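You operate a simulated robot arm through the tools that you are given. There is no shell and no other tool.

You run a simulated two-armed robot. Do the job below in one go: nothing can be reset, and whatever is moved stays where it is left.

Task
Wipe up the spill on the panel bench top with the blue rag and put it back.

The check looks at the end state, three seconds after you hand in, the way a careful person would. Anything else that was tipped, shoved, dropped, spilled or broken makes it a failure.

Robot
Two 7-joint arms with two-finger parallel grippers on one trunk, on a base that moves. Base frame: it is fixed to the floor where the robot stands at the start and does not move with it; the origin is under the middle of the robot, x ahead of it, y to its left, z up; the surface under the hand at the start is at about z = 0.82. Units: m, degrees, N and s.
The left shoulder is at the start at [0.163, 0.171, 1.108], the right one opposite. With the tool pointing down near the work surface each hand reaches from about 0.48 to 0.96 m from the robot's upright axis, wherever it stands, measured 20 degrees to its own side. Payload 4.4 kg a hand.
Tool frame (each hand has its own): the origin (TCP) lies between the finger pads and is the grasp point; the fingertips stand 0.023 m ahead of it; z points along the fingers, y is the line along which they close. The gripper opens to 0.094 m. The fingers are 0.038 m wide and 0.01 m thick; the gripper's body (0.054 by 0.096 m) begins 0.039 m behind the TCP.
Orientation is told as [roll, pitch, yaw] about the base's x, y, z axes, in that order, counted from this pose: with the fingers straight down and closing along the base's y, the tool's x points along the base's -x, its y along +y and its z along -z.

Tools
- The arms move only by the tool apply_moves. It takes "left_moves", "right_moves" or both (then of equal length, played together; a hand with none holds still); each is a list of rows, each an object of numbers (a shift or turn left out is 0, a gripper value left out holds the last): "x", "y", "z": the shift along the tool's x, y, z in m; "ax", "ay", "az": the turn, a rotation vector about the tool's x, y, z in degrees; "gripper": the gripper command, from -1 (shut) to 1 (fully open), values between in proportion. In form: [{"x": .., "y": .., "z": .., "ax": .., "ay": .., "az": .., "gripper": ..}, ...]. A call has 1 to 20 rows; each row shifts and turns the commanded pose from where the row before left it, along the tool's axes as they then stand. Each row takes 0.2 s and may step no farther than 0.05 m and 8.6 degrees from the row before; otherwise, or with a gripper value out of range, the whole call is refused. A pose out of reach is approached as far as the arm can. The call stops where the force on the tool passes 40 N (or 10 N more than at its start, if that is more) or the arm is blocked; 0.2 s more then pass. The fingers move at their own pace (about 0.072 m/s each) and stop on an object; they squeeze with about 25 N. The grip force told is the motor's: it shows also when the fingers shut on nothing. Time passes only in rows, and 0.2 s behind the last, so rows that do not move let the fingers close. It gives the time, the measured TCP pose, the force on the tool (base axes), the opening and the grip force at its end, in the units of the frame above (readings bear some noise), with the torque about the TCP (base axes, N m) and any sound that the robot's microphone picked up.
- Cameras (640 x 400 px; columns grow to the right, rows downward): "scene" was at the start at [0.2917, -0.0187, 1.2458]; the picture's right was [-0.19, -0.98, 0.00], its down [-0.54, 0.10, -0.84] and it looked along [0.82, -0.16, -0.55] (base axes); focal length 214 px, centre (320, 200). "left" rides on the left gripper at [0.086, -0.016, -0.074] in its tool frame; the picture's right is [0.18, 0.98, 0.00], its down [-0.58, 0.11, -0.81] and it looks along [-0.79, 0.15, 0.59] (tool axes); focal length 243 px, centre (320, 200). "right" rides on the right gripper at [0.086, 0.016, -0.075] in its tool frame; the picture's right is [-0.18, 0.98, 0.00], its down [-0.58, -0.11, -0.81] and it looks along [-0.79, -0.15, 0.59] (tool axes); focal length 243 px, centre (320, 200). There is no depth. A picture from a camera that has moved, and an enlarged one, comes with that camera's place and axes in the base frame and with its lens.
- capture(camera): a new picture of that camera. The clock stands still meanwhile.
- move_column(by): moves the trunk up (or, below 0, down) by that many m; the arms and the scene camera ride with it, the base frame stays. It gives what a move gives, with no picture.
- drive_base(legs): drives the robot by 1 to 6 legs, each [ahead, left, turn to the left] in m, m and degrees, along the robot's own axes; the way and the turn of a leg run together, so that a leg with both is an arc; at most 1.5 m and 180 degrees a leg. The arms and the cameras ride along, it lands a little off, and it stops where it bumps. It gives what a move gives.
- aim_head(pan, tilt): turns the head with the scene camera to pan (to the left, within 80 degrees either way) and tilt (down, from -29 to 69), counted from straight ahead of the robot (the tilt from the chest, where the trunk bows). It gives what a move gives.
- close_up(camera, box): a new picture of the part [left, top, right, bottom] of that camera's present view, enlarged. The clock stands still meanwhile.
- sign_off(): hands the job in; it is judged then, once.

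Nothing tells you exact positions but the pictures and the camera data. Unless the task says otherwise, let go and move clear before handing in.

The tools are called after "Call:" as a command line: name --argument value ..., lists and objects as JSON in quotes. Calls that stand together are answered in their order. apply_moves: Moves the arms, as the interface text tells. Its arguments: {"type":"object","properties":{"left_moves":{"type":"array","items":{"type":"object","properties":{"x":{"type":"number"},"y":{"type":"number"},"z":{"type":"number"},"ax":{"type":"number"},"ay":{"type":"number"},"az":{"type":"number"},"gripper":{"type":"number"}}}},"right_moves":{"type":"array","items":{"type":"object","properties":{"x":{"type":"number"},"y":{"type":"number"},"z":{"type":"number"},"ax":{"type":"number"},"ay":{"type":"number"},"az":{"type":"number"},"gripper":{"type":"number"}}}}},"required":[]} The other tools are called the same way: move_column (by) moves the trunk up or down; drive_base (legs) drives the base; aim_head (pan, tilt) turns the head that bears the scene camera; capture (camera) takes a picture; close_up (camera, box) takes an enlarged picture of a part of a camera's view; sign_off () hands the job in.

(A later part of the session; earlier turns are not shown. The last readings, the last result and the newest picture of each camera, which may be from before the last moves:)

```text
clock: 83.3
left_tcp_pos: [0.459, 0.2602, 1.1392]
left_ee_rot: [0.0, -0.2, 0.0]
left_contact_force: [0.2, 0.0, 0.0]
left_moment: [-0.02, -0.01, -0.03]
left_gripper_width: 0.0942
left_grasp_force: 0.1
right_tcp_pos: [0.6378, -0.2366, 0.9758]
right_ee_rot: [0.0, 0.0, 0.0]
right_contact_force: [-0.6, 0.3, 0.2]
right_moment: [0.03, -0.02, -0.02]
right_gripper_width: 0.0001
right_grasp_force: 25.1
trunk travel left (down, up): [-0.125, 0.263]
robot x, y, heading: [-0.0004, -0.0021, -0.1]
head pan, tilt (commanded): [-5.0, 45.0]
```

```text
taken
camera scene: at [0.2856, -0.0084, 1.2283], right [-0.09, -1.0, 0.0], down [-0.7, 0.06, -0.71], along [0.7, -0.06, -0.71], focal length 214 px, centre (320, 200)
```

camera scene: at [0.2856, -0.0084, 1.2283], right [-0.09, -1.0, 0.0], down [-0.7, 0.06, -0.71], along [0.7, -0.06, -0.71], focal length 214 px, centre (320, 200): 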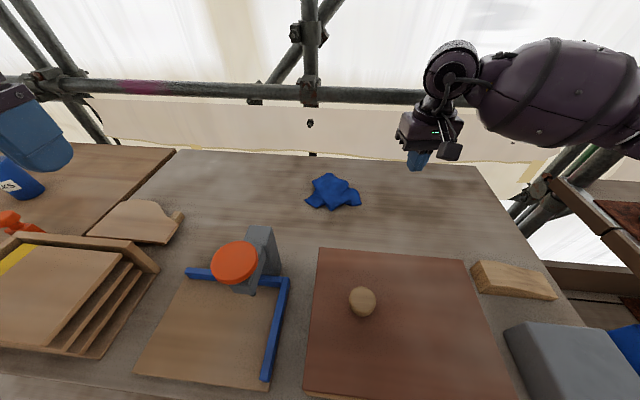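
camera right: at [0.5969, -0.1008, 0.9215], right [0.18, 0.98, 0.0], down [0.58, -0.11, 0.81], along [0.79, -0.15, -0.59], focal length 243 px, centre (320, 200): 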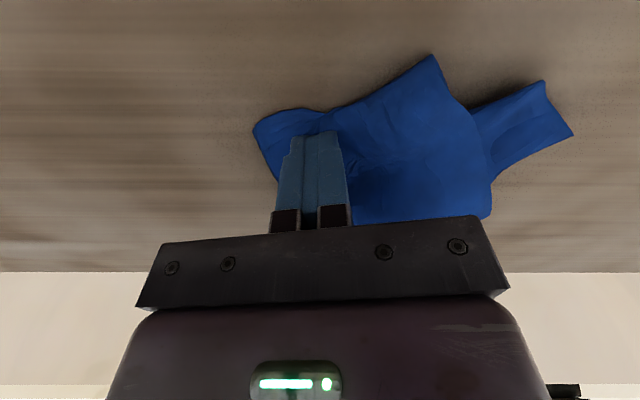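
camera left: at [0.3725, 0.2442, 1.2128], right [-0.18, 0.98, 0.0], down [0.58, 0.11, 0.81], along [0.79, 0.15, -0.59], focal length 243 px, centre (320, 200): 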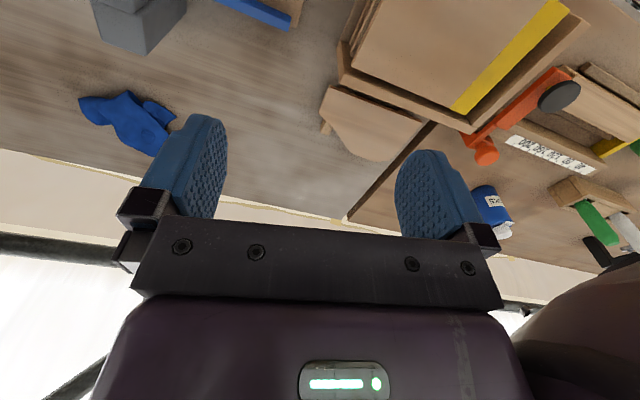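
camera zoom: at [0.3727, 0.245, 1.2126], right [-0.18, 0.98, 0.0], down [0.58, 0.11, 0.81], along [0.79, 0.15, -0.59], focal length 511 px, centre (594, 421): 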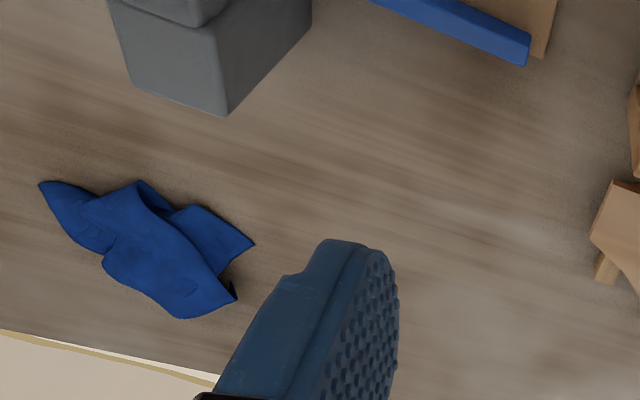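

The clamp block's far face is at about x = 0.52 and its top at z = 0.94, so working at x ≥ 0.66 keeps clear of it. I'll pin the right lobe with the right hand and bring the closed left hand down on the left lobe, to pull it out to the left.

Call:
apply_moves --right_moves '[{"x": -0.0105, "y": 0.025, "z": 0.019}, {"x": -0.0105, "y": 0.025, "z": 0.019}, {"x": -0.0105, "y": 0.025, "z": 0.019}, {"x": -0.0105, "y": 0.025, "z": 0.019}, {"z": 0.03}, {"z": 0.015}, {"z": 0.006}, {}]'

Call:
apply_moves --left_moves '[{"x": -0.0232, "y": -0.0275, "z": 0.0139, "gripper": -1}, {"x": -0.0232, "y": -0.0275, "z": 0.0139}, {"x": -0.0232, "y": -0.0275, "z": 0.0139}, {"x": -0.0232, "y": -0.0275, "z": 0.0139}, {"x": -0.0232, "y": -0.0275, "z": 0.0139}, {"x": -0.0232, "y": -0.0275, "z": 0.0139}, {"x": -0.0232, "y": -0.0275, "z": 0.0139}, {"x": -0.0232, "y": -0.0275, "z": 0.0139}, {"x": -0.0232, "y": -0.0275, "z": 0.0139}, {"x": -0.0232, "y": -0.0225, "z": 0.0139}, {}]'

Call:
capture --camera "scene"

Call:
capture --camera "left"

```text
clock: 85.1
left_tcp_pos: [0.4572, 0.2599, 1.1388]
left_ee_rot: [0.0, 0.0, 0.0]
left_contact_force: [-0.3, 0.4, 0.7]
left_moment: [-0.01, 0.0, 0.01]
left_gripper_width: 0.0943
left_grasp_force: 0.0
right_tcp_pos: [0.6785, -0.1382, 0.8481]
right_ee_rot: [0.0, -0.1, 0.1]
right_contact_force: [0.2, -0.3, 0.2]
right_moment: [0.01, 0.02, 0.01]
right_gripper_width: 0.0
right_grasp_force: 25.0
trunk travel left (down, up): [-0.125, 0.263]
robot x, y, heading: [0.0025, 0.0009, -0.2]
head pan, tilt (commanded): [-5.0, 45.0]
```

```text
clock: 87.5
left_tcp_pos: [0.6893, -0.0112, 0.9991]
left_ee_rot: [0.1, -0.1, 0.0]
left_contact_force: [-0.1, 0.5, 0.0]
left_moment: [0.02, 0.0, -0.01]
left_gripper_width: 0.0
left_grasp_force: 25.1
right_tcp_pos: [0.6778, -0.1383, 0.8496]
right_ee_rot: [0.1, 0.0, 0.0]
right_contact_force: [-0.2, 0.1, 0.6]
right_moment: [-0.02, 0.01, -0.01]
right_gripper_width: 0.0001
right_grasp_force: 24.9
trunk travel left (down, up): [-0.125, 0.263]
robot x, y, heading: [0.0008, -0.0029, 0.0]
head pan, tilt (commanded): [-5.0, 45.0]
```

```text
taken
camera scene: at [0.2851, -0.0086, 1.2286], right [-0.09, -1.0, 0.0], down [-0.7, 0.06, -0.71], along [0.7, -0.06, -0.71], focal length 214 px, centre (320, 200)
```

scene: 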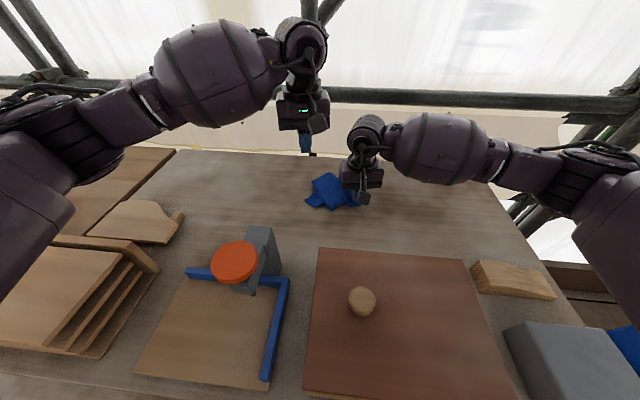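

```text
taken
camera left: at [0.6025, -0.0271, 1.0724], right [-0.18, 0.98, 0.0], down [0.58, 0.11, 0.81], along [0.79, 0.15, -0.59], focal length 243 px, centre (320, 200)
```

left: 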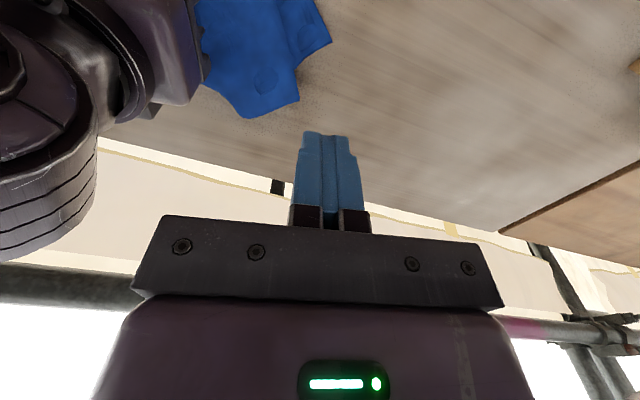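

Both hands are spaced safely apart. I'll press the right hand down to pin, and lower the left onto the left lobe.

Call:
apply_moves --right_moves '[{"z": 0.003}, {"z": 0.002}, {}, {}, {}, {}, {}]' --left_moves '[{}, {"z": 0.04}, {"z": 0.04}, {"z": 0.035}, {"z": 0.02}, {"z": 0.012}, {}]'

Call:
close_up --camera "scene" --box '[270, 130, 390, 225]'

Call:
capture --camera "left"

```text
clock: 89.1
left_tcp_pos: [0.6872, -0.0102, 0.8565]
left_ee_rot: [0.1, 0.0, 0.0]
left_contact_force: [0.3, -0.2, -0.2]
left_moment: [-0.03, 0.0, -0.02]
left_gripper_width: 0.0
left_grasp_force: 24.8
right_tcp_pos: [0.6782, -0.1373, 0.8464]
right_ee_rot: [0.0, -0.3, 0.1]
right_contact_force: [5.2, -3.5, 26.9]
right_moment: [0.1, -0.33, -0.08]
right_gripper_width: 0.0
right_grasp_force: 25.3
trunk travel left (down, up): [-0.125, 0.263]
robot x, y, heading: [-0.0014, -0.0001, 0.1]
head pan, tilt (commanded): [-5.0, 45.0]
```

```text
4.21 times, centred on (330, 178) of scene
camera zoom: at [0.2835, -0.0087, 1.2292], right [-0.09, -1.0, 0.0], down [-0.7, 0.06, -0.71], along [0.71, -0.06, -0.71], focal length 903 px, centre (278, 295)
```

zoom: 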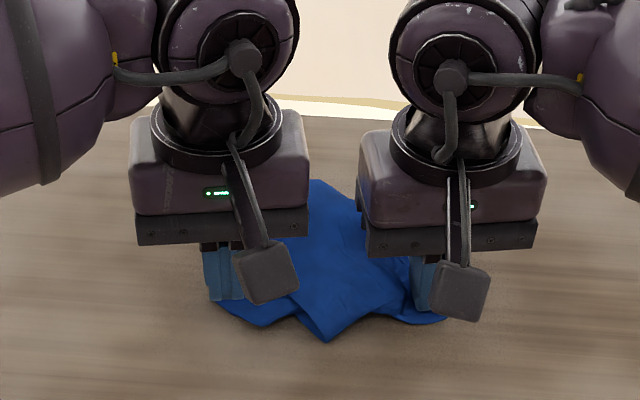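

```text
taken
camera left: at [0.6007, -0.0257, 0.9297], right [-0.18, 0.98, 0.0], down [0.58, 0.11, 0.81], along [0.79, 0.15, -0.59], focal length 243 px, centre (320, 200)
```

left: 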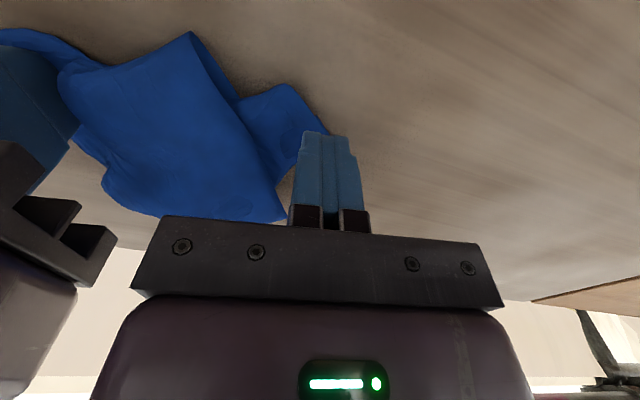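

The left tip is right at the lobe's edge, so I'll shift it slightly inward over the cloth and then press.

Call:
apply_moves --left_moves '[{"y": -0.006, "x": 0.005}, {"y": -0.006, "x": 0.003}, {"z": 0.006}, {"z": 0.004}, {"z": 0.002}, {}]'

Call:
capture --camera "left"

```text
clock: 90.5
left_tcp_pos: [0.6811, -0.0228, 0.8455]
left_ee_rot: [-0.1, -0.3, 0.0]
left_contact_force: [-2.1, 1.1, 13.8]
left_moment: [-0.13, 0.05, 0.01]
left_gripper_width: 0.0
left_grasp_force: 25.2
right_tcp_pos: [0.6768, -0.1371, 0.8452]
right_ee_rot: [0.1, -0.3, 0.1]
right_contact_force: [5.8, -2.4, 25.8]
right_moment: [0.11, -0.36, -0.06]
right_gripper_width: 0.0001
right_grasp_force: 24.6
trunk travel left (down, up): [-0.125, 0.263]
robot x, y, heading: [0.0016, 0.0044, 0.1]
head pan, tilt (commanded): [-5.0, 45.0]
```

```text
taken
camera left: at [0.5942, -0.0384, 0.919], right [-0.18, 0.98, 0.0], down [0.58, 0.11, 0.81], along [0.8, 0.15, -0.59], focal length 243 px, centre (320, 200)
```

left: 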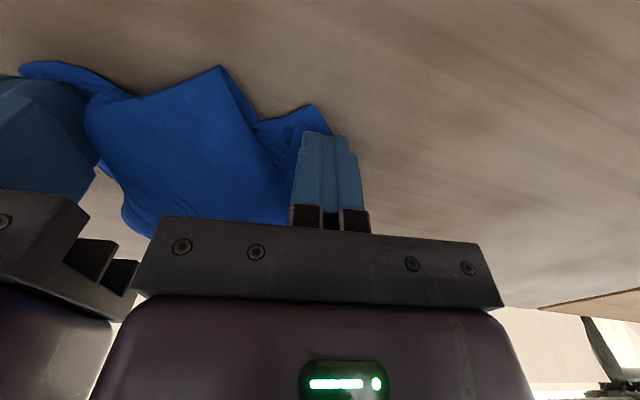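

The left tips press on the lobe at about 14 N. I'll pull it out to the left while the right hand pins the other end.

Call:
apply_moves --left_moves '[{"y": 0.015}, {"y": 0.02}, {"y": 0.02}, {"y": 0.02}, {}]'

Call:
capture --camera "left"

Call:
close_up --camera "scene" --box '[250, 130, 390, 225]'

```text
clock: 91.7
left_tcp_pos: [0.6783, 0.0515, 0.8458]
left_ee_rot: [-0.1, -0.2, -0.1]
left_contact_force: [0.5, -12.7, 18.6]
left_moment: [-0.46, -0.04, -0.05]
left_gripper_width: 0.0
left_grasp_force: 24.9
right_tcp_pos: [0.6751, -0.1376, 0.8455]
right_ee_rot: [0.0, -0.2, 0.1]
right_contact_force: [-0.4, 5.5, 27.0]
right_moment: [0.29, -0.22, 0.17]
right_gripper_width: 0.0001
right_grasp_force: 25.1
trunk travel left (down, up): [-0.125, 0.263]
robot x, y, heading: [0.0002, 0.0013, -0.1]
head pan, tilt (commanded): [-5.0, 45.0]
```

```text
taken
camera left: at [0.5925, 0.036, 0.9184], right [-0.18, 0.98, 0.0], down [0.58, 0.11, 0.81], along [0.8, 0.15, -0.59], focal length 243 px, centre (320, 200)
```

left: 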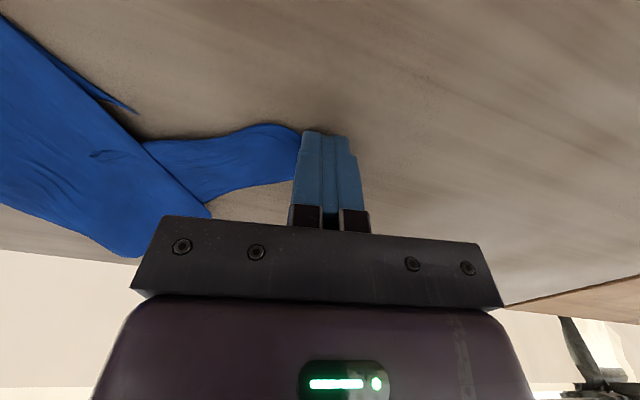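

```text
4.21 times, centred on (320, 178) of scene
camera zoom: at [0.2817, -0.0089, 1.2296], right [-0.09, -1.0, 0.0], down [-0.7, 0.06, -0.71], along [0.71, -0.06, -0.7], focal length 903 px, centre (320, 295)
```

zoom: 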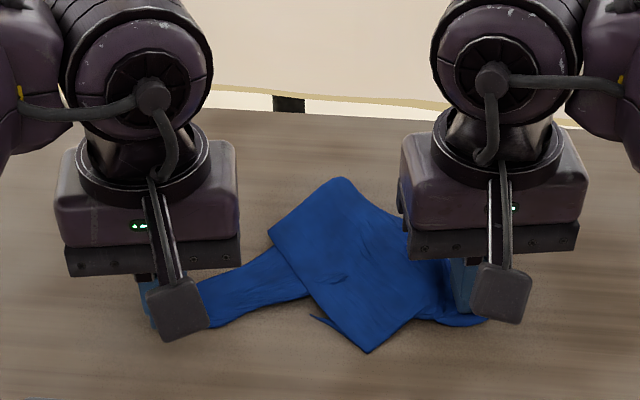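

It's opening: the lobe is stretching out to the left under the top layer. I'll pull further.

Call:
apply_moves --left_moves '[{"y": 0.015}, {"y": 0.015}, {"y": 0.015}, {}]'

Call:
capture --camera "left"

Call:
close_up --camera "scene" --box '[250, 130, 390, 225]'

Call:
capture --camera "right"

```text
clock: 92.7
left_tcp_pos: [0.68, 0.0965, 0.8444]
left_ee_rot: [0.0, -0.2, 0.1]
left_contact_force: [0.0, 0.9, 0.1]
left_moment: [0.0, 0.03, -0.01]
left_gripper_width: 0.0
left_grasp_force: 25.0
right_tcp_pos: [0.6756, -0.138, 0.8464]
right_ee_rot: [0.0, -0.3, 0.1]
right_contact_force: [-8.7, -1.6, 36.3]
right_moment: [0.13, -0.03, 0.06]
right_gripper_width: 0.0
right_grasp_force: 24.8
trunk travel left (down, up): [-0.125, 0.263]
robot x, y, heading: [-0.0023, 0.003, 0.2]
head pan, tilt (commanded): [-5.0, 45.0]
```

```text
taken
camera left: at [0.5933, 0.0809, 0.918], right [-0.19, 0.98, 0.0], down [0.58, 0.11, 0.81], along [0.79, 0.15, -0.59], focal length 243 px, centre (320, 200)
```

left: 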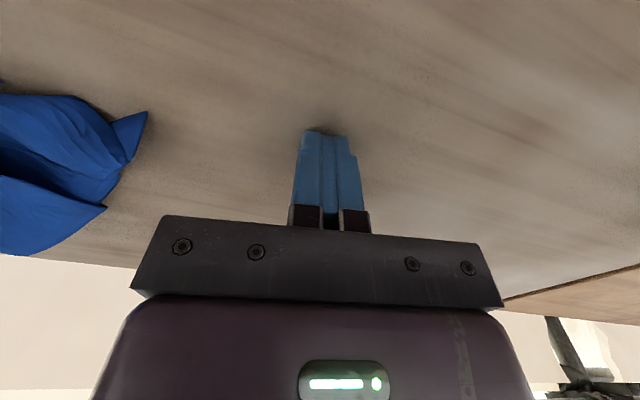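

```text
4.21 times, centred on (320, 178) of scene
camera zoom: at [0.282, -0.0082, 1.2292], right [-0.09, -1.0, 0.0], down [-0.7, 0.06, -0.71], along [0.71, -0.06, -0.7], focal length 903 px, centre (320, 295)
```

zoom: 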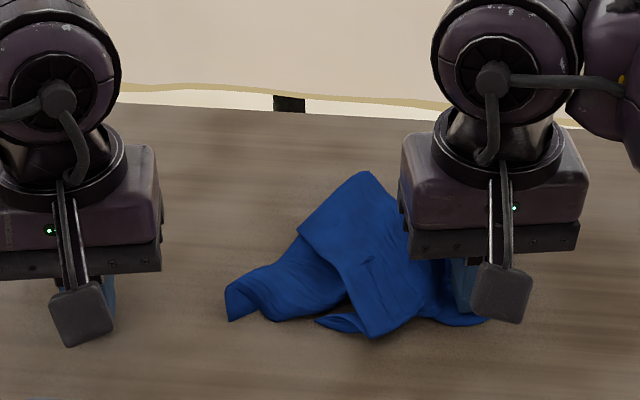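

```text
taken
camera right: at [0.5884, -0.1219, 0.9197], right [0.18, 0.98, 0.0], down [0.58, -0.11, 0.81], along [0.79, -0.15, -0.59], focal length 243 px, centre (320, 200)
```

right: 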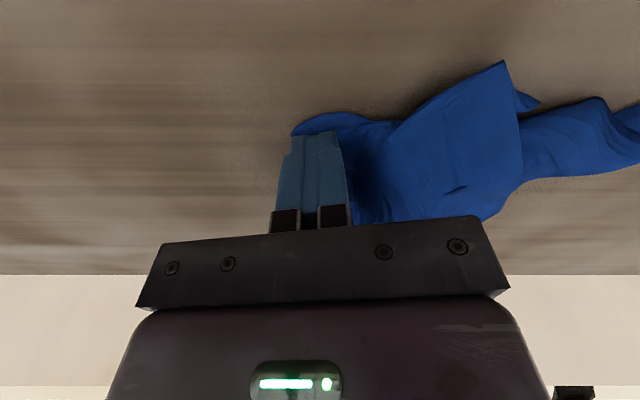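

The lobe slipped free but stays partly opened. I'll relax the right pin slightly, lift the left hand and turn it about 85° so its fingers can straddle the left band and pinch it properly.

Call:
apply_moves --right_moves '[{"z": -0.001}, {"z": -0.001}, {}, {}, {}, {}, {}, {}, {}, {}, {}, {}, {}, {}]' --left_moves '[{"z": -0.03}, {"z": -0.04}, {"z": -0.02, "az": 8.5, "gripper": 0.9}, {"az": 8.5}, {"az": 8.5}, {"az": 8.5}, {"az": 8.5}, {"az": 8.5}, {"az": 8.5}, {"az": 8.5}, {"az": 8.5}, {"az": 8.5}, {}, {}]'

Call:
capture --camera "scene"

Call:
capture --camera "left"

Call:
close_up --camera "scene" --box '[250, 130, 390, 225]'

```text
clock: 95.7
left_tcp_pos: [0.68, 0.0977, 0.9326]
left_ee_rot: [0.1, -0.1, -59.5]
left_contact_force: [-0.1, 0.7, -0.1]
left_moment: [0.01, 0.02, 0.0]
left_gripper_width: 0.0893
left_grasp_force: 0.0
left hand out of reach, approached as far as the arm can: row 10, 11, 12
right_tcp_pos: [0.6776, -0.1373, 0.8458]
right_ee_rot: [0.0, -0.1, -0.1]
right_contact_force: [-3.2, -1.0, 17.3]
right_moment: [0.04, -0.01, 0.06]
right_gripper_width: 0.0002
right_grasp_force: 25.0
trunk travel left (down, up): [-0.125, 0.263]
robot x, y, heading: [0.0029, 0.0034, -0.2]
head pan, tilt (commanded): [-5.0, 45.0]
```

```text
taken
camera scene: at [0.2838, -0.0087, 1.2288], right [-0.09, -1.0, 0.0], down [-0.7, 0.06, -0.71], along [0.71, -0.06, -0.71], focal length 214 px, centre (320, 200)
```

scene: 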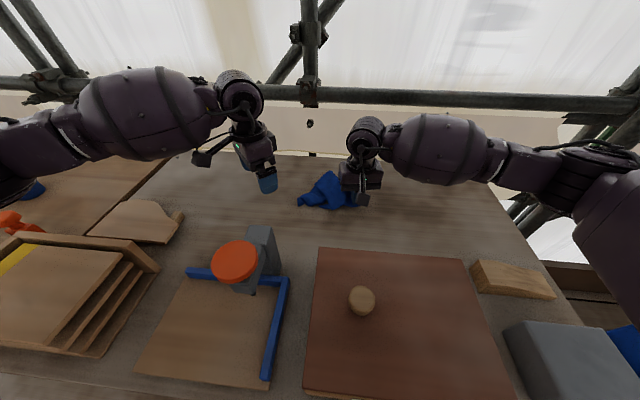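

```text
taken
camera left: at [0.6226, 0.1638, 1.0065], right [0.75, 0.66, 0.0], down [0.39, -0.45, 0.81], along [0.53, -0.61, -0.59], focal length 243 px, centre (320, 200)
```

left: 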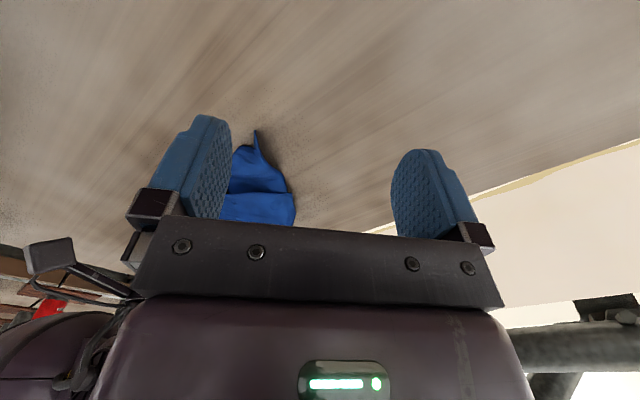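

```text
4.21 times, centred on (320, 178) of scene
camera zoom: at [0.2838, -0.0087, 1.2288], right [-0.09, -1.0, 0.0], down [-0.7, 0.06, -0.71], along [0.71, -0.06, -0.71], focal length 903 px, centre (320, 295)
```

zoom: 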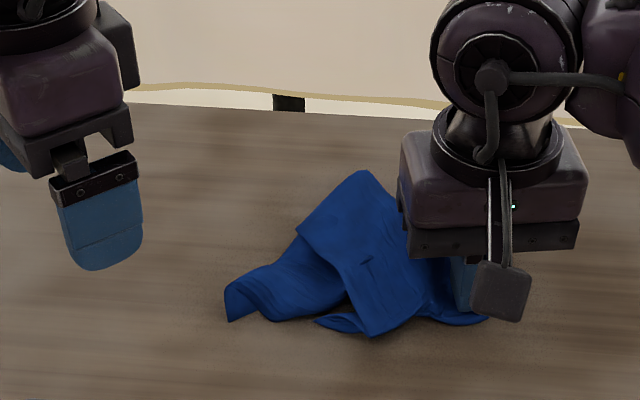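

The left hand reached about -60° of yaw, which is enough. I'll set the command back to that angle and move over the left band.

Call:
apply_moves --left_moves '[{"az": -8.5}, {"az": -8.5}, {"az": -8.5}, {"x": -0.03, "y": -0.013}, {"x": -0.03, "y": -0.013}, {"x": -0.03, "y": -0.013, "z": 0.01}, {"z": 0.02}, {}]'

Call:
capture --camera "left"

Call:
close_up --camera "scene" --box '[250, 130, 390, 225]'

```text
clock: 97.5
left_tcp_pos: [0.7342, 0.0142, 0.9032]
left_ee_rot: [0.0, -0.1, -34.0]
left_contact_force: [0.0, -0.4, 0.0]
left_moment: [0.01, 0.02, 0.03]
left_gripper_width: 0.0896
left_grasp_force: 0.0
right_tcp_pos: [0.6768, -0.1359, 0.8454]
right_ee_rot: [0.0, -0.1, 0.0]
right_contact_force: [-2.4, -0.7, 14.3]
right_moment: [0.06, -0.03, 0.05]
right_gripper_width: 0.0002
right_grasp_force: 25.2
trunk travel left (down, up): [-0.125, 0.263]
robot x, y, heading: [-0.0021, -0.0034, -0.0]
head pan, tilt (commanded): [-5.0, 45.0]
```

```text
taken
camera left: at [0.6533, 0.0495, 0.9773], right [0.4, 0.92, 0.0], down [0.54, -0.23, 0.81], along [0.74, -0.32, -0.59], focal length 243 px, centre (320, 200)
```

left: 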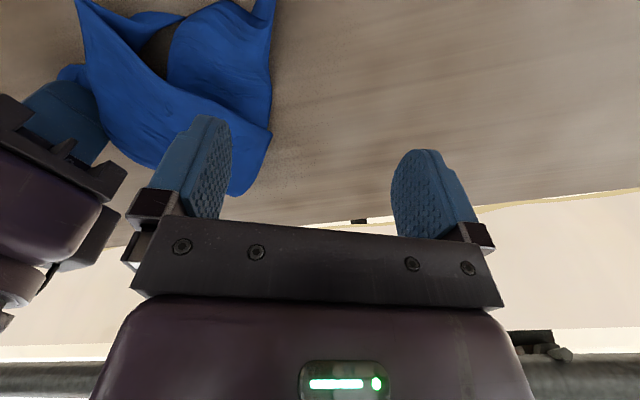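

```text
4.21 times, centred on (320, 178) of scene
camera zoom: at [0.2841, -0.0085, 1.2288], right [-0.09, -1.0, 0.0], down [-0.7, 0.06, -0.71], along [0.71, -0.06, -0.71], focal length 903 px, centre (320, 295)
```

zoom: 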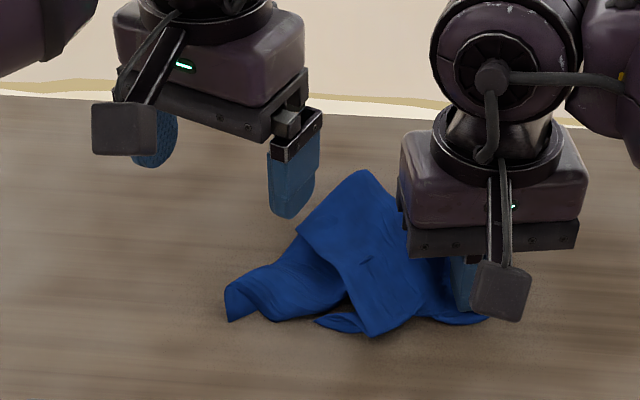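

The command had kept the reached pose, so the hand is now at -34°. I'll turn back to about -60° and move over the band.

Call:
apply_moves --left_moves '[{"az": 8.5}, {"az": 8.5}, {"az": 8.5}, {"x": 0.0045, "y": -0.021}, {"x": 0.0045, "y": -0.021}, {}]'

Call:
capture --camera "left"

Call:
close_up --camera "scene" --box '[250, 130, 390, 225]'

```text
clock: 98.9
left_tcp_pos: [0.6921, 0.0011, 0.9016]
left_ee_rot: [0.0, -0.1, -59.5]
left_contact_force: [-0.5, 0.2, -0.3]
left_moment: [0.03, 0.02, -0.03]
left_gripper_width: 0.0892
left_grasp_force: 0.0
right_tcp_pos: [0.6765, -0.1371, 0.8449]
right_ee_rot: [0.0, -0.1, 0.0]
right_contact_force: [-1.5, 0.1, 14.0]
right_moment: [0.1, -0.07, 0.01]
right_gripper_width: 0.0002
right_grasp_force: 25.2
trunk travel left (down, up): [-0.125, 0.263]
robot x, y, heading: [0.0011, -0.0007, -0.1]
head pan, tilt (commanded): [-5.0, 45.0]
```

```text
taken
camera left: at [0.6345, 0.0679, 0.9758], right [0.75, 0.66, 0.0], down [0.39, -0.45, 0.81], along [0.53, -0.61, -0.59], focal length 243 px, centre (320, 200)
```

left: 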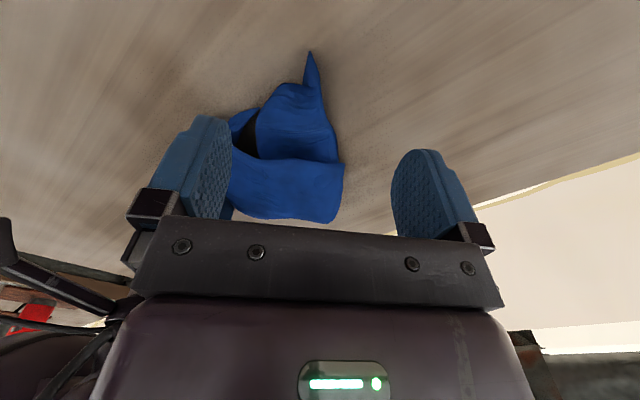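

```text
4.21 times, centred on (320, 178) of scene
camera zoom: at [0.2841, -0.0086, 1.2288], right [-0.09, -1.0, 0.0], down [-0.7, 0.06, -0.71], along [0.71, -0.06, -0.71], focal length 903 px, centre (320, 295)
```

zoom: 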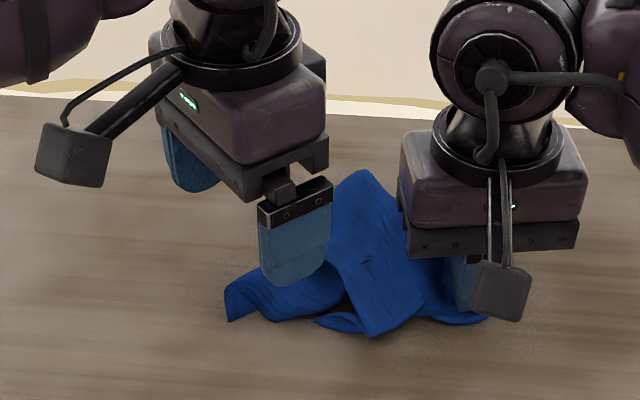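

The fingers are set to straddle the left band diagonally with free bench under both tips. I'll lower and close.

Call:
apply_moves --left_moves '[{"z": 0.025}, {"z": 0.02}, {"z": 0.008}, {"z": 0.003}, {"gripper": -0.5}, {"gripper": -1.0}, {}, {}, {}]'

Call:
capture --camera "left"

Call:
close_up --camera "scene" --box '[250, 130, 390, 225]'

```text
clock: 100.9
left_tcp_pos: [0.6925, 0.0007, 0.8485]
left_ee_rot: [0.0, -0.2, -59.6]
left_contact_force: [-2.5, -3.4, 18.6]
left_moment: [-0.24, 0.05, 0.01]
left_gripper_width: 0.0029
left_grasp_force: 25.1
right_tcp_pos: [0.6761, -0.1369, 0.846]
right_ee_rot: [-0.1, -0.1, 0.1]
right_contact_force: [1.8, 1.3, 5.0]
right_moment: [0.11, -0.09, -0.04]
right_gripper_width: 0.0
right_grasp_force: 24.9
trunk travel left (down, up): [-0.125, 0.263]
robot x, y, heading: [-0.0004, -0.0004, -0.0]
head pan, tilt (commanded): [-5.0, 45.0]
```

```text
taken
camera left: at [0.6349, 0.0674, 0.9221], right [0.75, 0.66, 0.0], down [0.39, -0.44, 0.81], along [0.53, -0.61, -0.59], focal length 243 px, centre (320, 200)
```

left: 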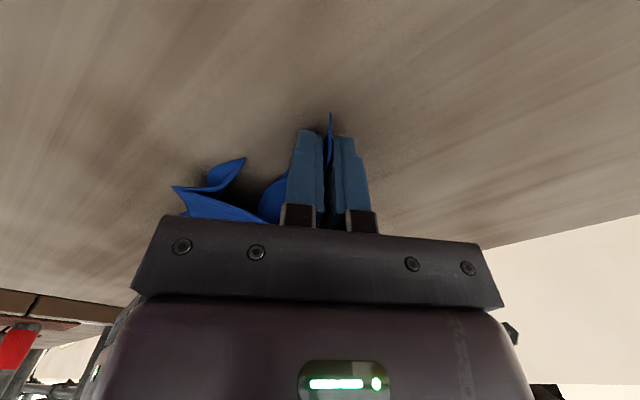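

```text
4.21 times, centred on (320, 178) of scene
camera zoom: at [0.2833, -0.0089, 1.2292], right [-0.09, -1.0, 0.0], down [-0.7, 0.06, -0.71], along [0.71, -0.06, -0.71], focal length 903 px, centre (320, 295)
```

zoom: 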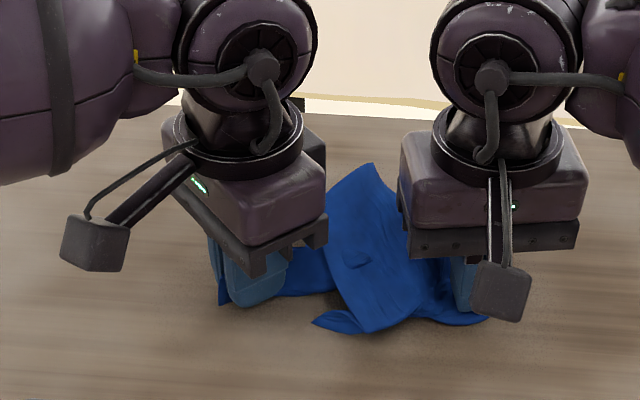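

The left hand now has a real hold, with the width reading 2.9 mm. With the right pin pressing, I'll lift the left slightly and pull it to the left to stretch the cloth out.

Call:
apply_moves --right_moves '[{"z": 0.001}, {"z": 0.001}, {}, {}, {}, {}, {}, {}]' --left_moves '[{"z": -0.01}, {"z": -0.01}, {"x": 0.0172, "y": 0.0102}, {"x": 0.0172, "y": 0.0102}, {"x": 0.0172, "y": 0.0102}, {"x": 0.0172, "y": 0.0102}, {"x": 0.0086, "y": 0.0051}, {}]'

Call:
capture --camera "scene"

Call:
close_up --camera "scene" --box '[230, 130, 390, 240]'

Call:
capture --camera "left"

```text
clock: 102.7
left_tcp_pos: [0.6935, 0.0899, 0.8652]
left_ee_rot: [0.0, 0.0, -59.4]
left_contact_force: [1.6, -0.7, 0.0]
left_moment: [-0.01, 0.04, 0.06]
left_gripper_width: 0.0025
left_grasp_force: 25.3
right_tcp_pos: [0.6758, -0.1376, 0.8434]
right_ee_rot: [0.0, 0.0, 0.0]
right_contact_force: [-6.9, -1.3, 15.6]
right_moment: [-0.02, -0.1, -0.12]
right_gripper_width: 0.0001
right_grasp_force: 24.3
trunk travel left (down, up): [-0.125, 0.263]
robot x, y, heading: [-0.0028, -0.0001, -0.2]
head pan, tilt (commanded): [-5.0, 45.0]
```

```text
taken
camera scene: at [0.2837, -0.0087, 1.2287], right [-0.09, -1.0, 0.0], down [-0.7, 0.06, -0.71], along [0.71, -0.06, -0.71], focal length 214 px, centre (320, 200)
```

scene: 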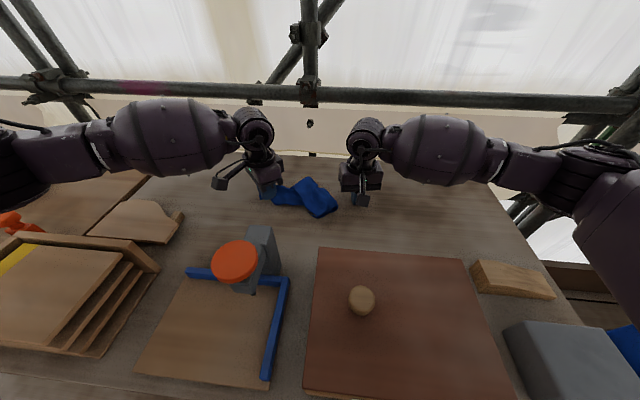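

```text
3.64 times, centred on (310, 185) of scene
camera zoom: at [0.2837, -0.0087, 1.2287], right [-0.09, -1.0, 0.0], down [-0.7, 0.06, -0.71], along [0.71, -0.06, -0.71], focal length 780 px, centre (356, 254)
```

zoom: 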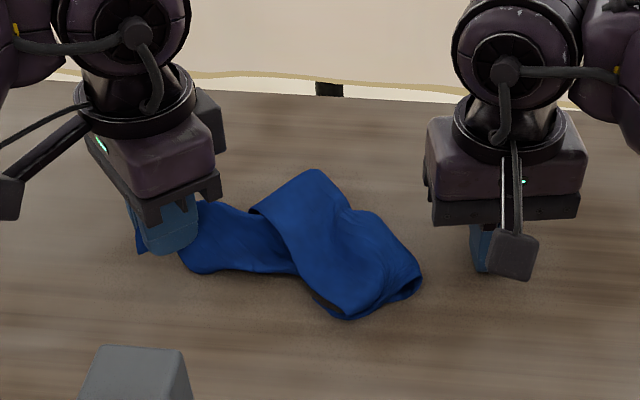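

```text
taken
camera left: at [0.6352, 0.157, 0.94], right [0.75, 0.66, 0.0], down [0.39, -0.45, 0.81], along [0.53, -0.61, -0.59], focal length 243 px, centre (320, 200)
```

left: 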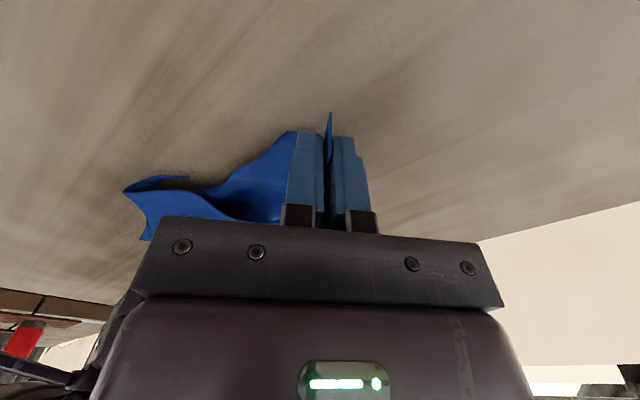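

The strip slipped out of the pin and now lies from y≈-0.09 to 0.09, nearly centred on its old spot. I'll clear the right hand, lift with the left so it hangs and unfolds, and see its shape.

Call:
apply_moves --right_moves '[{"z": -0.03}, {"z": -0.04}, {"z": -0.03, "y": -0.03}, {"y": -0.04}, {"y": -0.04}, {"y": -0.03}, {}, {}, {}, {}]' --left_moves '[{"z": -0.03}, {"z": -0.04}, {"z": -0.04}, {"z": -0.04}, {"z": -0.04}, {"z": -0.04}, {"z": -0.03}, {}, {}, {}]'

Call:
capture --camera "scene"

Call:
close_up --camera "scene" --box '[210, 60, 370, 220]'

Call:
capture --camera "right"

```text
clock: 104.9
left_tcp_pos: [0.694, 0.0899, 1.1238]
left_ee_rot: [0.0, 0.1, -59.5]
left_contact_force: [-0.1, -0.1, 0.4]
left_moment: [0.02, 0.02, -0.01]
left_gripper_width: 0.0028
left_grasp_force: 25.0
right_tcp_pos: [0.6759, -0.276, 0.9436]
right_ee_rot: [0.0, 0.0, 0.0]
right_contact_force: [-1.2, 0.5, 0.7]
right_moment: [-0.04, -0.01, -0.01]
right_gripper_width: 0.0001
right_grasp_force: 25.2
trunk travel left (down, up): [-0.125, 0.263]
robot x, y, heading: [0.0034, -0.0021, 0.1]
head pan, tilt (commanded): [-5.0, 45.0]
```

```text
taken
camera scene: at [0.2855, -0.0088, 1.2284], right [-0.09, -1.0, 0.0], down [-0.7, 0.06, -0.71], along [0.7, -0.06, -0.71], focal length 214 px, centre (320, 200)
```

scene: 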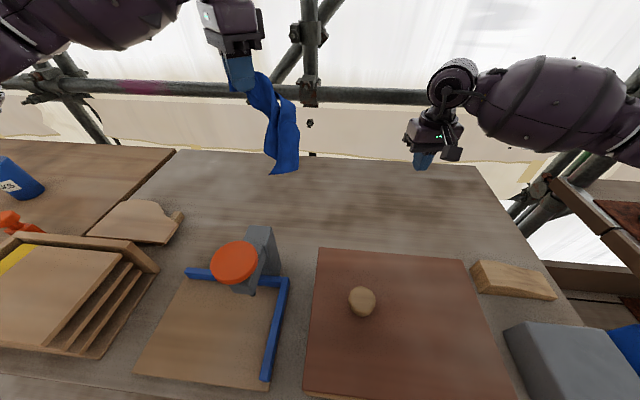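

```text
2.50 times, centred on (290, 140) of scene
camera zoom: at [0.2855, -0.0088, 1.2284], right [-0.09, -1.0, 0.0], down [-0.7, 0.06, -0.71], along [0.7, -0.06, -0.71], focal length 536 px, centre (395, 350)
```

zoom: 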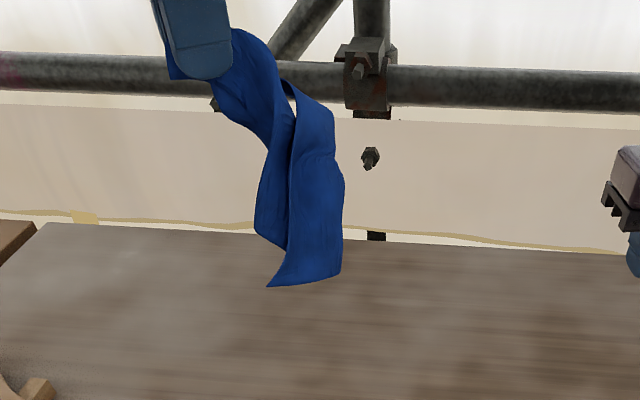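

```text
taken
camera right: at [0.5893, -0.2608, 1.0182], right [0.18, 0.98, 0.0], down [0.58, -0.11, 0.81], along [0.79, -0.15, -0.59], focal length 243 px, centre (320, 200)
```

right: 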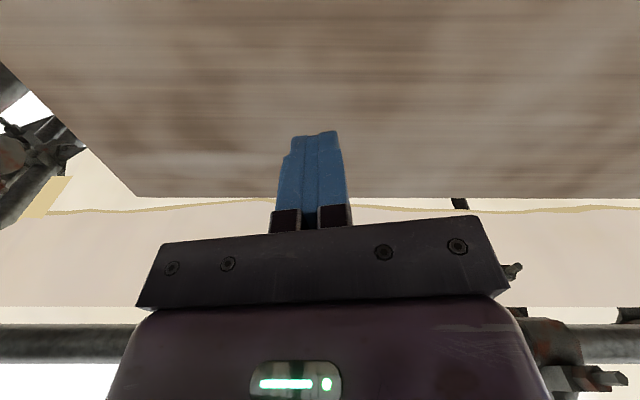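

The rag hangs from one corner as a diagonal strip about 0.19 m long. I'll carry it so its lower end touches down at the right side of its old place, then sweep left while lowering to lay it out.

Call:
apply_moves --right_moves '[{"y": -0.03}, {"y": -0.03}, {"y": -0.03}, {}, {}, {}, {}, {}]' --left_moves '[{"x": -0.0312, "y": -0.0084}, {"x": -0.0312, "y": -0.0084}, {"x": -0.0312, "y": -0.0084}, {"x": -0.0312, "y": -0.0084}, {"x": -0.0312, "y": -0.0084}, {"z": 0.03}, {"z": 0.03}, {}]'

Call:
capture --camera "scene"

Call:
close_up --camera "scene" --box '[250, 60, 410, 220]'

```text
clock: 106.7
left_tcp_pos: [0.7227, -0.0209, 1.0648]
left_ee_rot: [0.2, 0.1, -59.5]
left_contact_force: [-0.7, 0.1, 0.4]
left_moment: [0.03, -0.01, 0.01]
left_gripper_width: 0.003
left_grasp_force: 24.6
left hand out of reach, approached as far as the arm can: row 4, 5
right_tcp_pos: [0.6774, -0.3681, 0.9447]
right_ee_rot: [0.0, 0.1, 0.0]
right_contact_force: [-0.1, 1.4, -0.4]
right_moment: [-0.02, -0.01, -0.05]
right_gripper_width: 0.0
right_grasp_force: 25.2
trunk travel left (down, up): [-0.125, 0.263]
robot x, y, heading: [-0.0016, -0.0011, -0.1]
head pan, tilt (commanded): [-5.0, 45.0]
```

```text
taken
camera scene: at [0.285, -0.0087, 1.2286], right [-0.09, -1.0, 0.0], down [-0.7, 0.06, -0.71], along [0.7, -0.06, -0.71], focal length 214 px, centre (320, 200)
```

scene: 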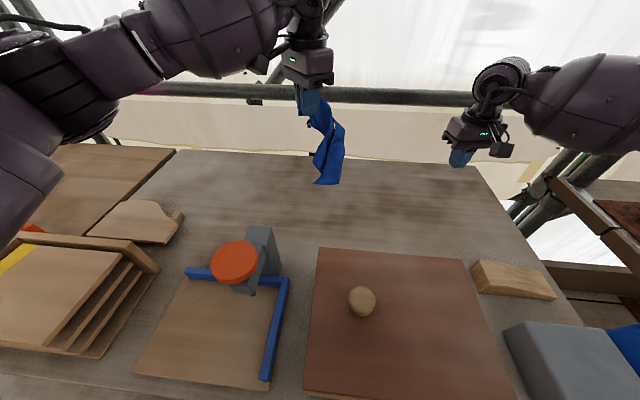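

```text
2.50 times, centred on (330, 140) of scene
camera zoom: at [0.285, -0.0087, 1.2286], right [-0.09, -1.0, 0.0], down [-0.7, 0.06, -0.71], along [0.7, -0.06, -0.71], focal length 536 px, centre (295, 350)
```

zoom: 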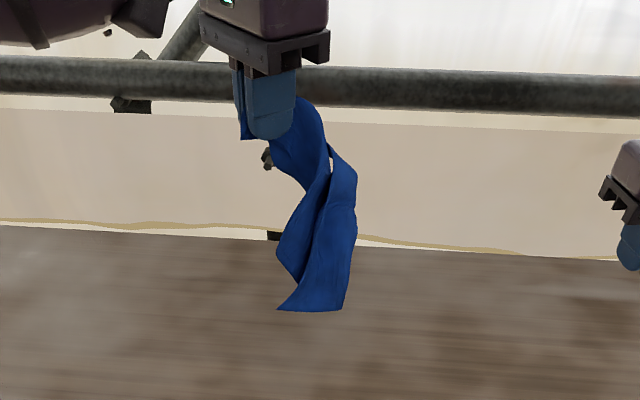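

The bottom end hangs near (0.72, -0.07), just above the bench. I'll touch down and sweep left while lowering.

Call:
apply_moves --left_moves '[{"z": 0.02}, {"x": 0.0155, "y": 0.0091, "z": 0.0215}, {"x": 0.0155, "y": 0.0091, "z": 0.0215}, {"x": 0.0155, "y": 0.0091, "z": 0.0215}, {"x": 0.0155, "y": 0.0091, "z": 0.0215}, {"x": 0.0155, "y": 0.0091, "z": 0.0215}, {"x": 0.0155, "y": 0.0091, "z": 0.0215}, {"x": 0.0155, "y": 0.0091, "z": 0.0215}, {"x": 0.0155, "y": 0.0091, "z": 0.0215}, {"z": 0.02}, {}]'

Call:
capture --camera "scene"

Call:
close_up --camera "scene" --box '[220, 120, 380, 240]'

```text
clock: 109.1
left_tcp_pos: [0.7225, 0.0224, 0.9768]
left_ee_rot: [0.0, 0.0, -59.5]
left_contact_force: [-0.1, 0.0, -0.3]
left_moment: [0.0, 0.0, -0.01]
left_gripper_width: 0.003
left_grasp_force: 25.2
left hand out of reach, approached as far as the arm can: row 4, 5, 6, 7, 8, 9
right_tcp_pos: [0.6782, -0.3673, 0.9439]
right_ee_rot: [-0.1, 0.0, 0.0]
right_contact_force: [0.1, 0.5, -1.1]
right_moment: [-0.03, 0.0, 0.03]
right_gripper_width: 0.0
right_grasp_force: 24.9
trunk travel left (down, up): [-0.125, 0.263]
robot x, y, heading: [0.0052, -0.0005, 0.1]
head pan, tilt (commanded): [-5.0, 45.0]
```

```text
taken
camera scene: at [0.285, -0.0088, 1.2286], right [-0.09, -1.0, 0.0], down [-0.7, 0.06, -0.71], along [0.7, -0.06, -0.71], focal length 214 px, centre (320, 200)
```

scene: 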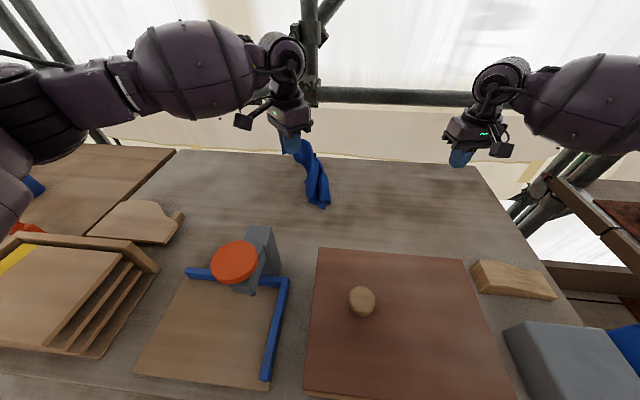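

```text
3.33 times, centred on (300, 180) of scene
camera zoom: at [0.285, -0.0088, 1.2286], right [-0.09, -1.0, 0.0], down [-0.7, 0.06, -0.71], along [0.7, -0.06, -0.71], focal length 715 px, centre (387, 267)
```

zoom: 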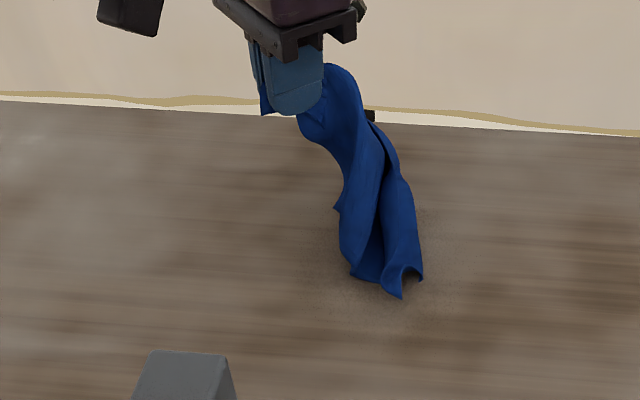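

The yaw limit stopped the sweep partway. I'll turn back to about -34° and finish the sweep.

Call:
apply_moves --left_moves '[{"az": -8.5}, {"az": -8.5}, {"az": -8.5}, {}]'

Call:
apply_moves --left_moves '[{"x": 0.0074, "y": 0.0147, "z": 0.02}, {"x": 0.0074, "y": 0.0147, "z": 0.02}, {"x": 0.0074, "y": 0.0147, "z": 0.02}, {"x": 0.0074, "y": 0.0147, "z": 0.02}, {"x": 0.0074, "y": 0.0147, "z": 0.02}, {"x": 0.0074, "y": 0.0147, "z": 0.02}, {}]'

Call:
capture --camera "scene"

Call:
close_up --camera "scene" --box '[220, 120, 380, 240]'

```text
clock: 110.1
left_tcp_pos: [0.724, 0.0223, 0.9784]
left_ee_rot: [-0.1, 0.0, -33.9]
left_contact_force: [0.5, 0.2, -0.3]
left_moment: [-0.01, 0.0, -0.03]
left_gripper_width: 0.0028
left_grasp_force: 25.2
right_tcp_pos: [0.6794, -0.3675, 0.9439]
right_ee_rot: [0.0, 0.0, 0.0]
right_contact_force: [0.5, -0.9, 0.4]
right_moment: [-0.03, 0.0, 0.0]
right_gripper_width: 0.0
right_grasp_force: 25.0
trunk travel left (down, up): [-0.125, 0.263]
robot x, y, heading: [-0.0021, -0.0013, -0.1]
head pan, tilt (commanded): [-5.0, 45.0]
```

```text
clock: 111.7
left_tcp_pos: [0.7359, 0.1202, 0.8566]
left_ee_rot: [0.1, 0.0, -34.1]
left_contact_force: [0.8, 0.2, 0.2]
left_moment: [0.0, -0.01, 0.0]
left_gripper_width: 0.003
left_grasp_force: 25.4
right_tcp_pos: [0.6792, -0.3682, 0.9438]
right_ee_rot: [0.0, 0.0, 0.0]
right_contact_force: [-0.6, -0.1, 0.5]
right_moment: [-0.03, -0.01, -0.01]
right_gripper_width: 0.0001
right_grasp_force: 24.9
trunk travel left (down, up): [-0.125, 0.263]
robot x, y, heading: [-0.0026, -0.0001, 0.2]
head pan, tilt (commanded): [-5.0, 45.0]
```

```text
taken
camera scene: at [0.2851, -0.0089, 1.2286], right [-0.09, -1.0, 0.0], down [-0.7, 0.06, -0.71], along [0.7, -0.06, -0.71], focal length 214 px, centre (320, 200)
```

scene: 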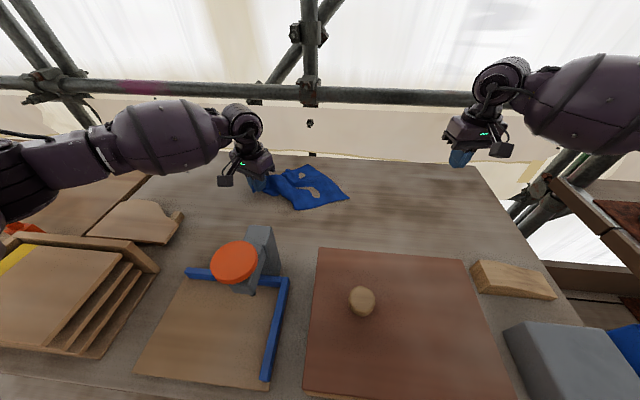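

```text
3.33 times, centred on (300, 180) of scene
camera zoom: at [0.2851, -0.0089, 1.2286], right [-0.09, -1.0, 0.0], down [-0.7, 0.06, -0.71], along [0.7, -0.06, -0.71], focal length 715 px, centre (387, 267)
```

zoom: 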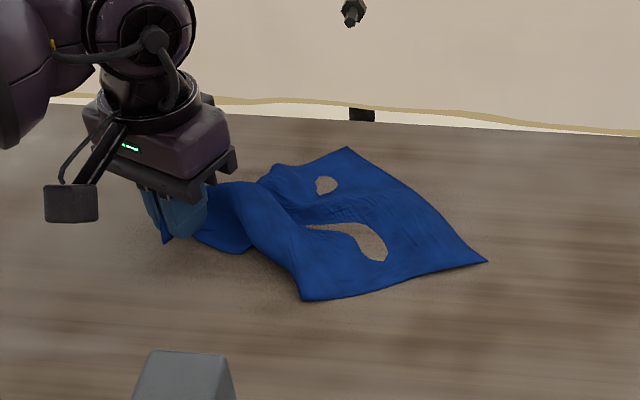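

The sweep worked: the rag is now laid out almost flat, with its corners averaging to about (0.735, 0.00), right on its old centre. I'll set the held corner down, open gently and lift away.

Call:
apply_moves --left_moves '[{"z": 0.006}, {"z": 0.003}, {"gripper": -0.8}, {"gripper": -0.6}, {"gripper": -0.4}, {}, {"z": -0.015}, {"z": -0.02}, {"z": -0.03}, {"z": -0.04}, {"z": -0.04}, {}]'

Call:
capture --camera "scene"

Call:
close_up --camera "scene" --box '[220, 120, 380, 240]'

Call:
capture --camera "left"

```text
clock: 114.3
left_tcp_pos: [0.7348, 0.1207, 0.9943]
left_ee_rot: [0.0, 0.1, -34.0]
left_contact_force: [0.5, 0.3, 0.2]
left_moment: [0.01, 0.01, 0.01]
left_gripper_width: 0.0284
left_grasp_force: 0.1
right_tcp_pos: [0.6787, -0.3679, 0.9439]
right_ee_rot: [0.0, 0.1, 0.0]
right_contact_force: [0.6, -0.3, -0.1]
right_moment: [0.01, -0.01, 0.01]
right_gripper_width: 0.0002
right_grasp_force: 24.9
trunk travel left (down, up): [-0.125, 0.263]
robot x, y, heading: [-0.0023, -0.0026, -0.0]
head pan, tilt (commanded): [-5.0, 45.0]
```

```text
taken
camera scene: at [0.286, -0.0087, 1.2281], right [-0.09, -1.0, 0.0], down [-0.7, 0.06, -0.71], along [0.7, -0.06, -0.71], focal length 214 px, centre (320, 200)
```

scene: 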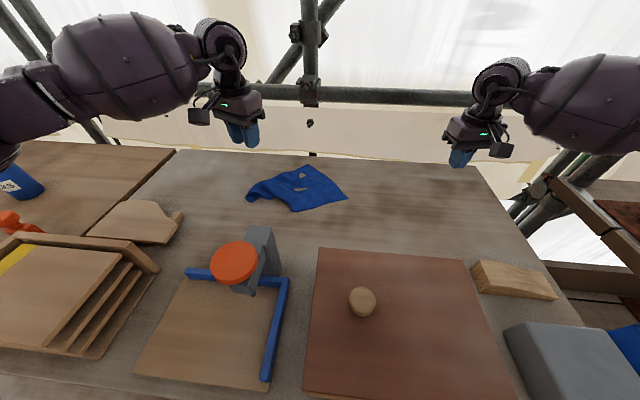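

```text
3.33 times, centred on (300, 180) of scene
camera zoom: at [0.286, -0.0087, 1.2281], right [-0.09, -1.0, 0.0], down [-0.7, 0.06, -0.71], along [0.7, -0.06, -0.71], focal length 715 px, centre (387, 267)
```

zoom: 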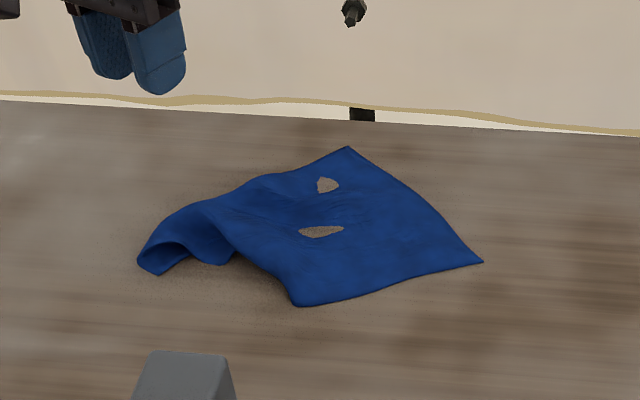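

```text
taken
camera left: at [0.6551, 0.1562, 1.0678], right [0.4, 0.92, 0.0], down [0.54, -0.23, 0.81], along [0.74, -0.32, -0.59], focal length 243 px, centre (320, 200)
```

left: 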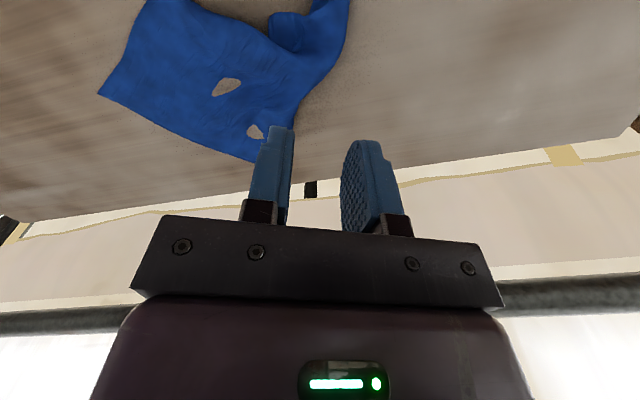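

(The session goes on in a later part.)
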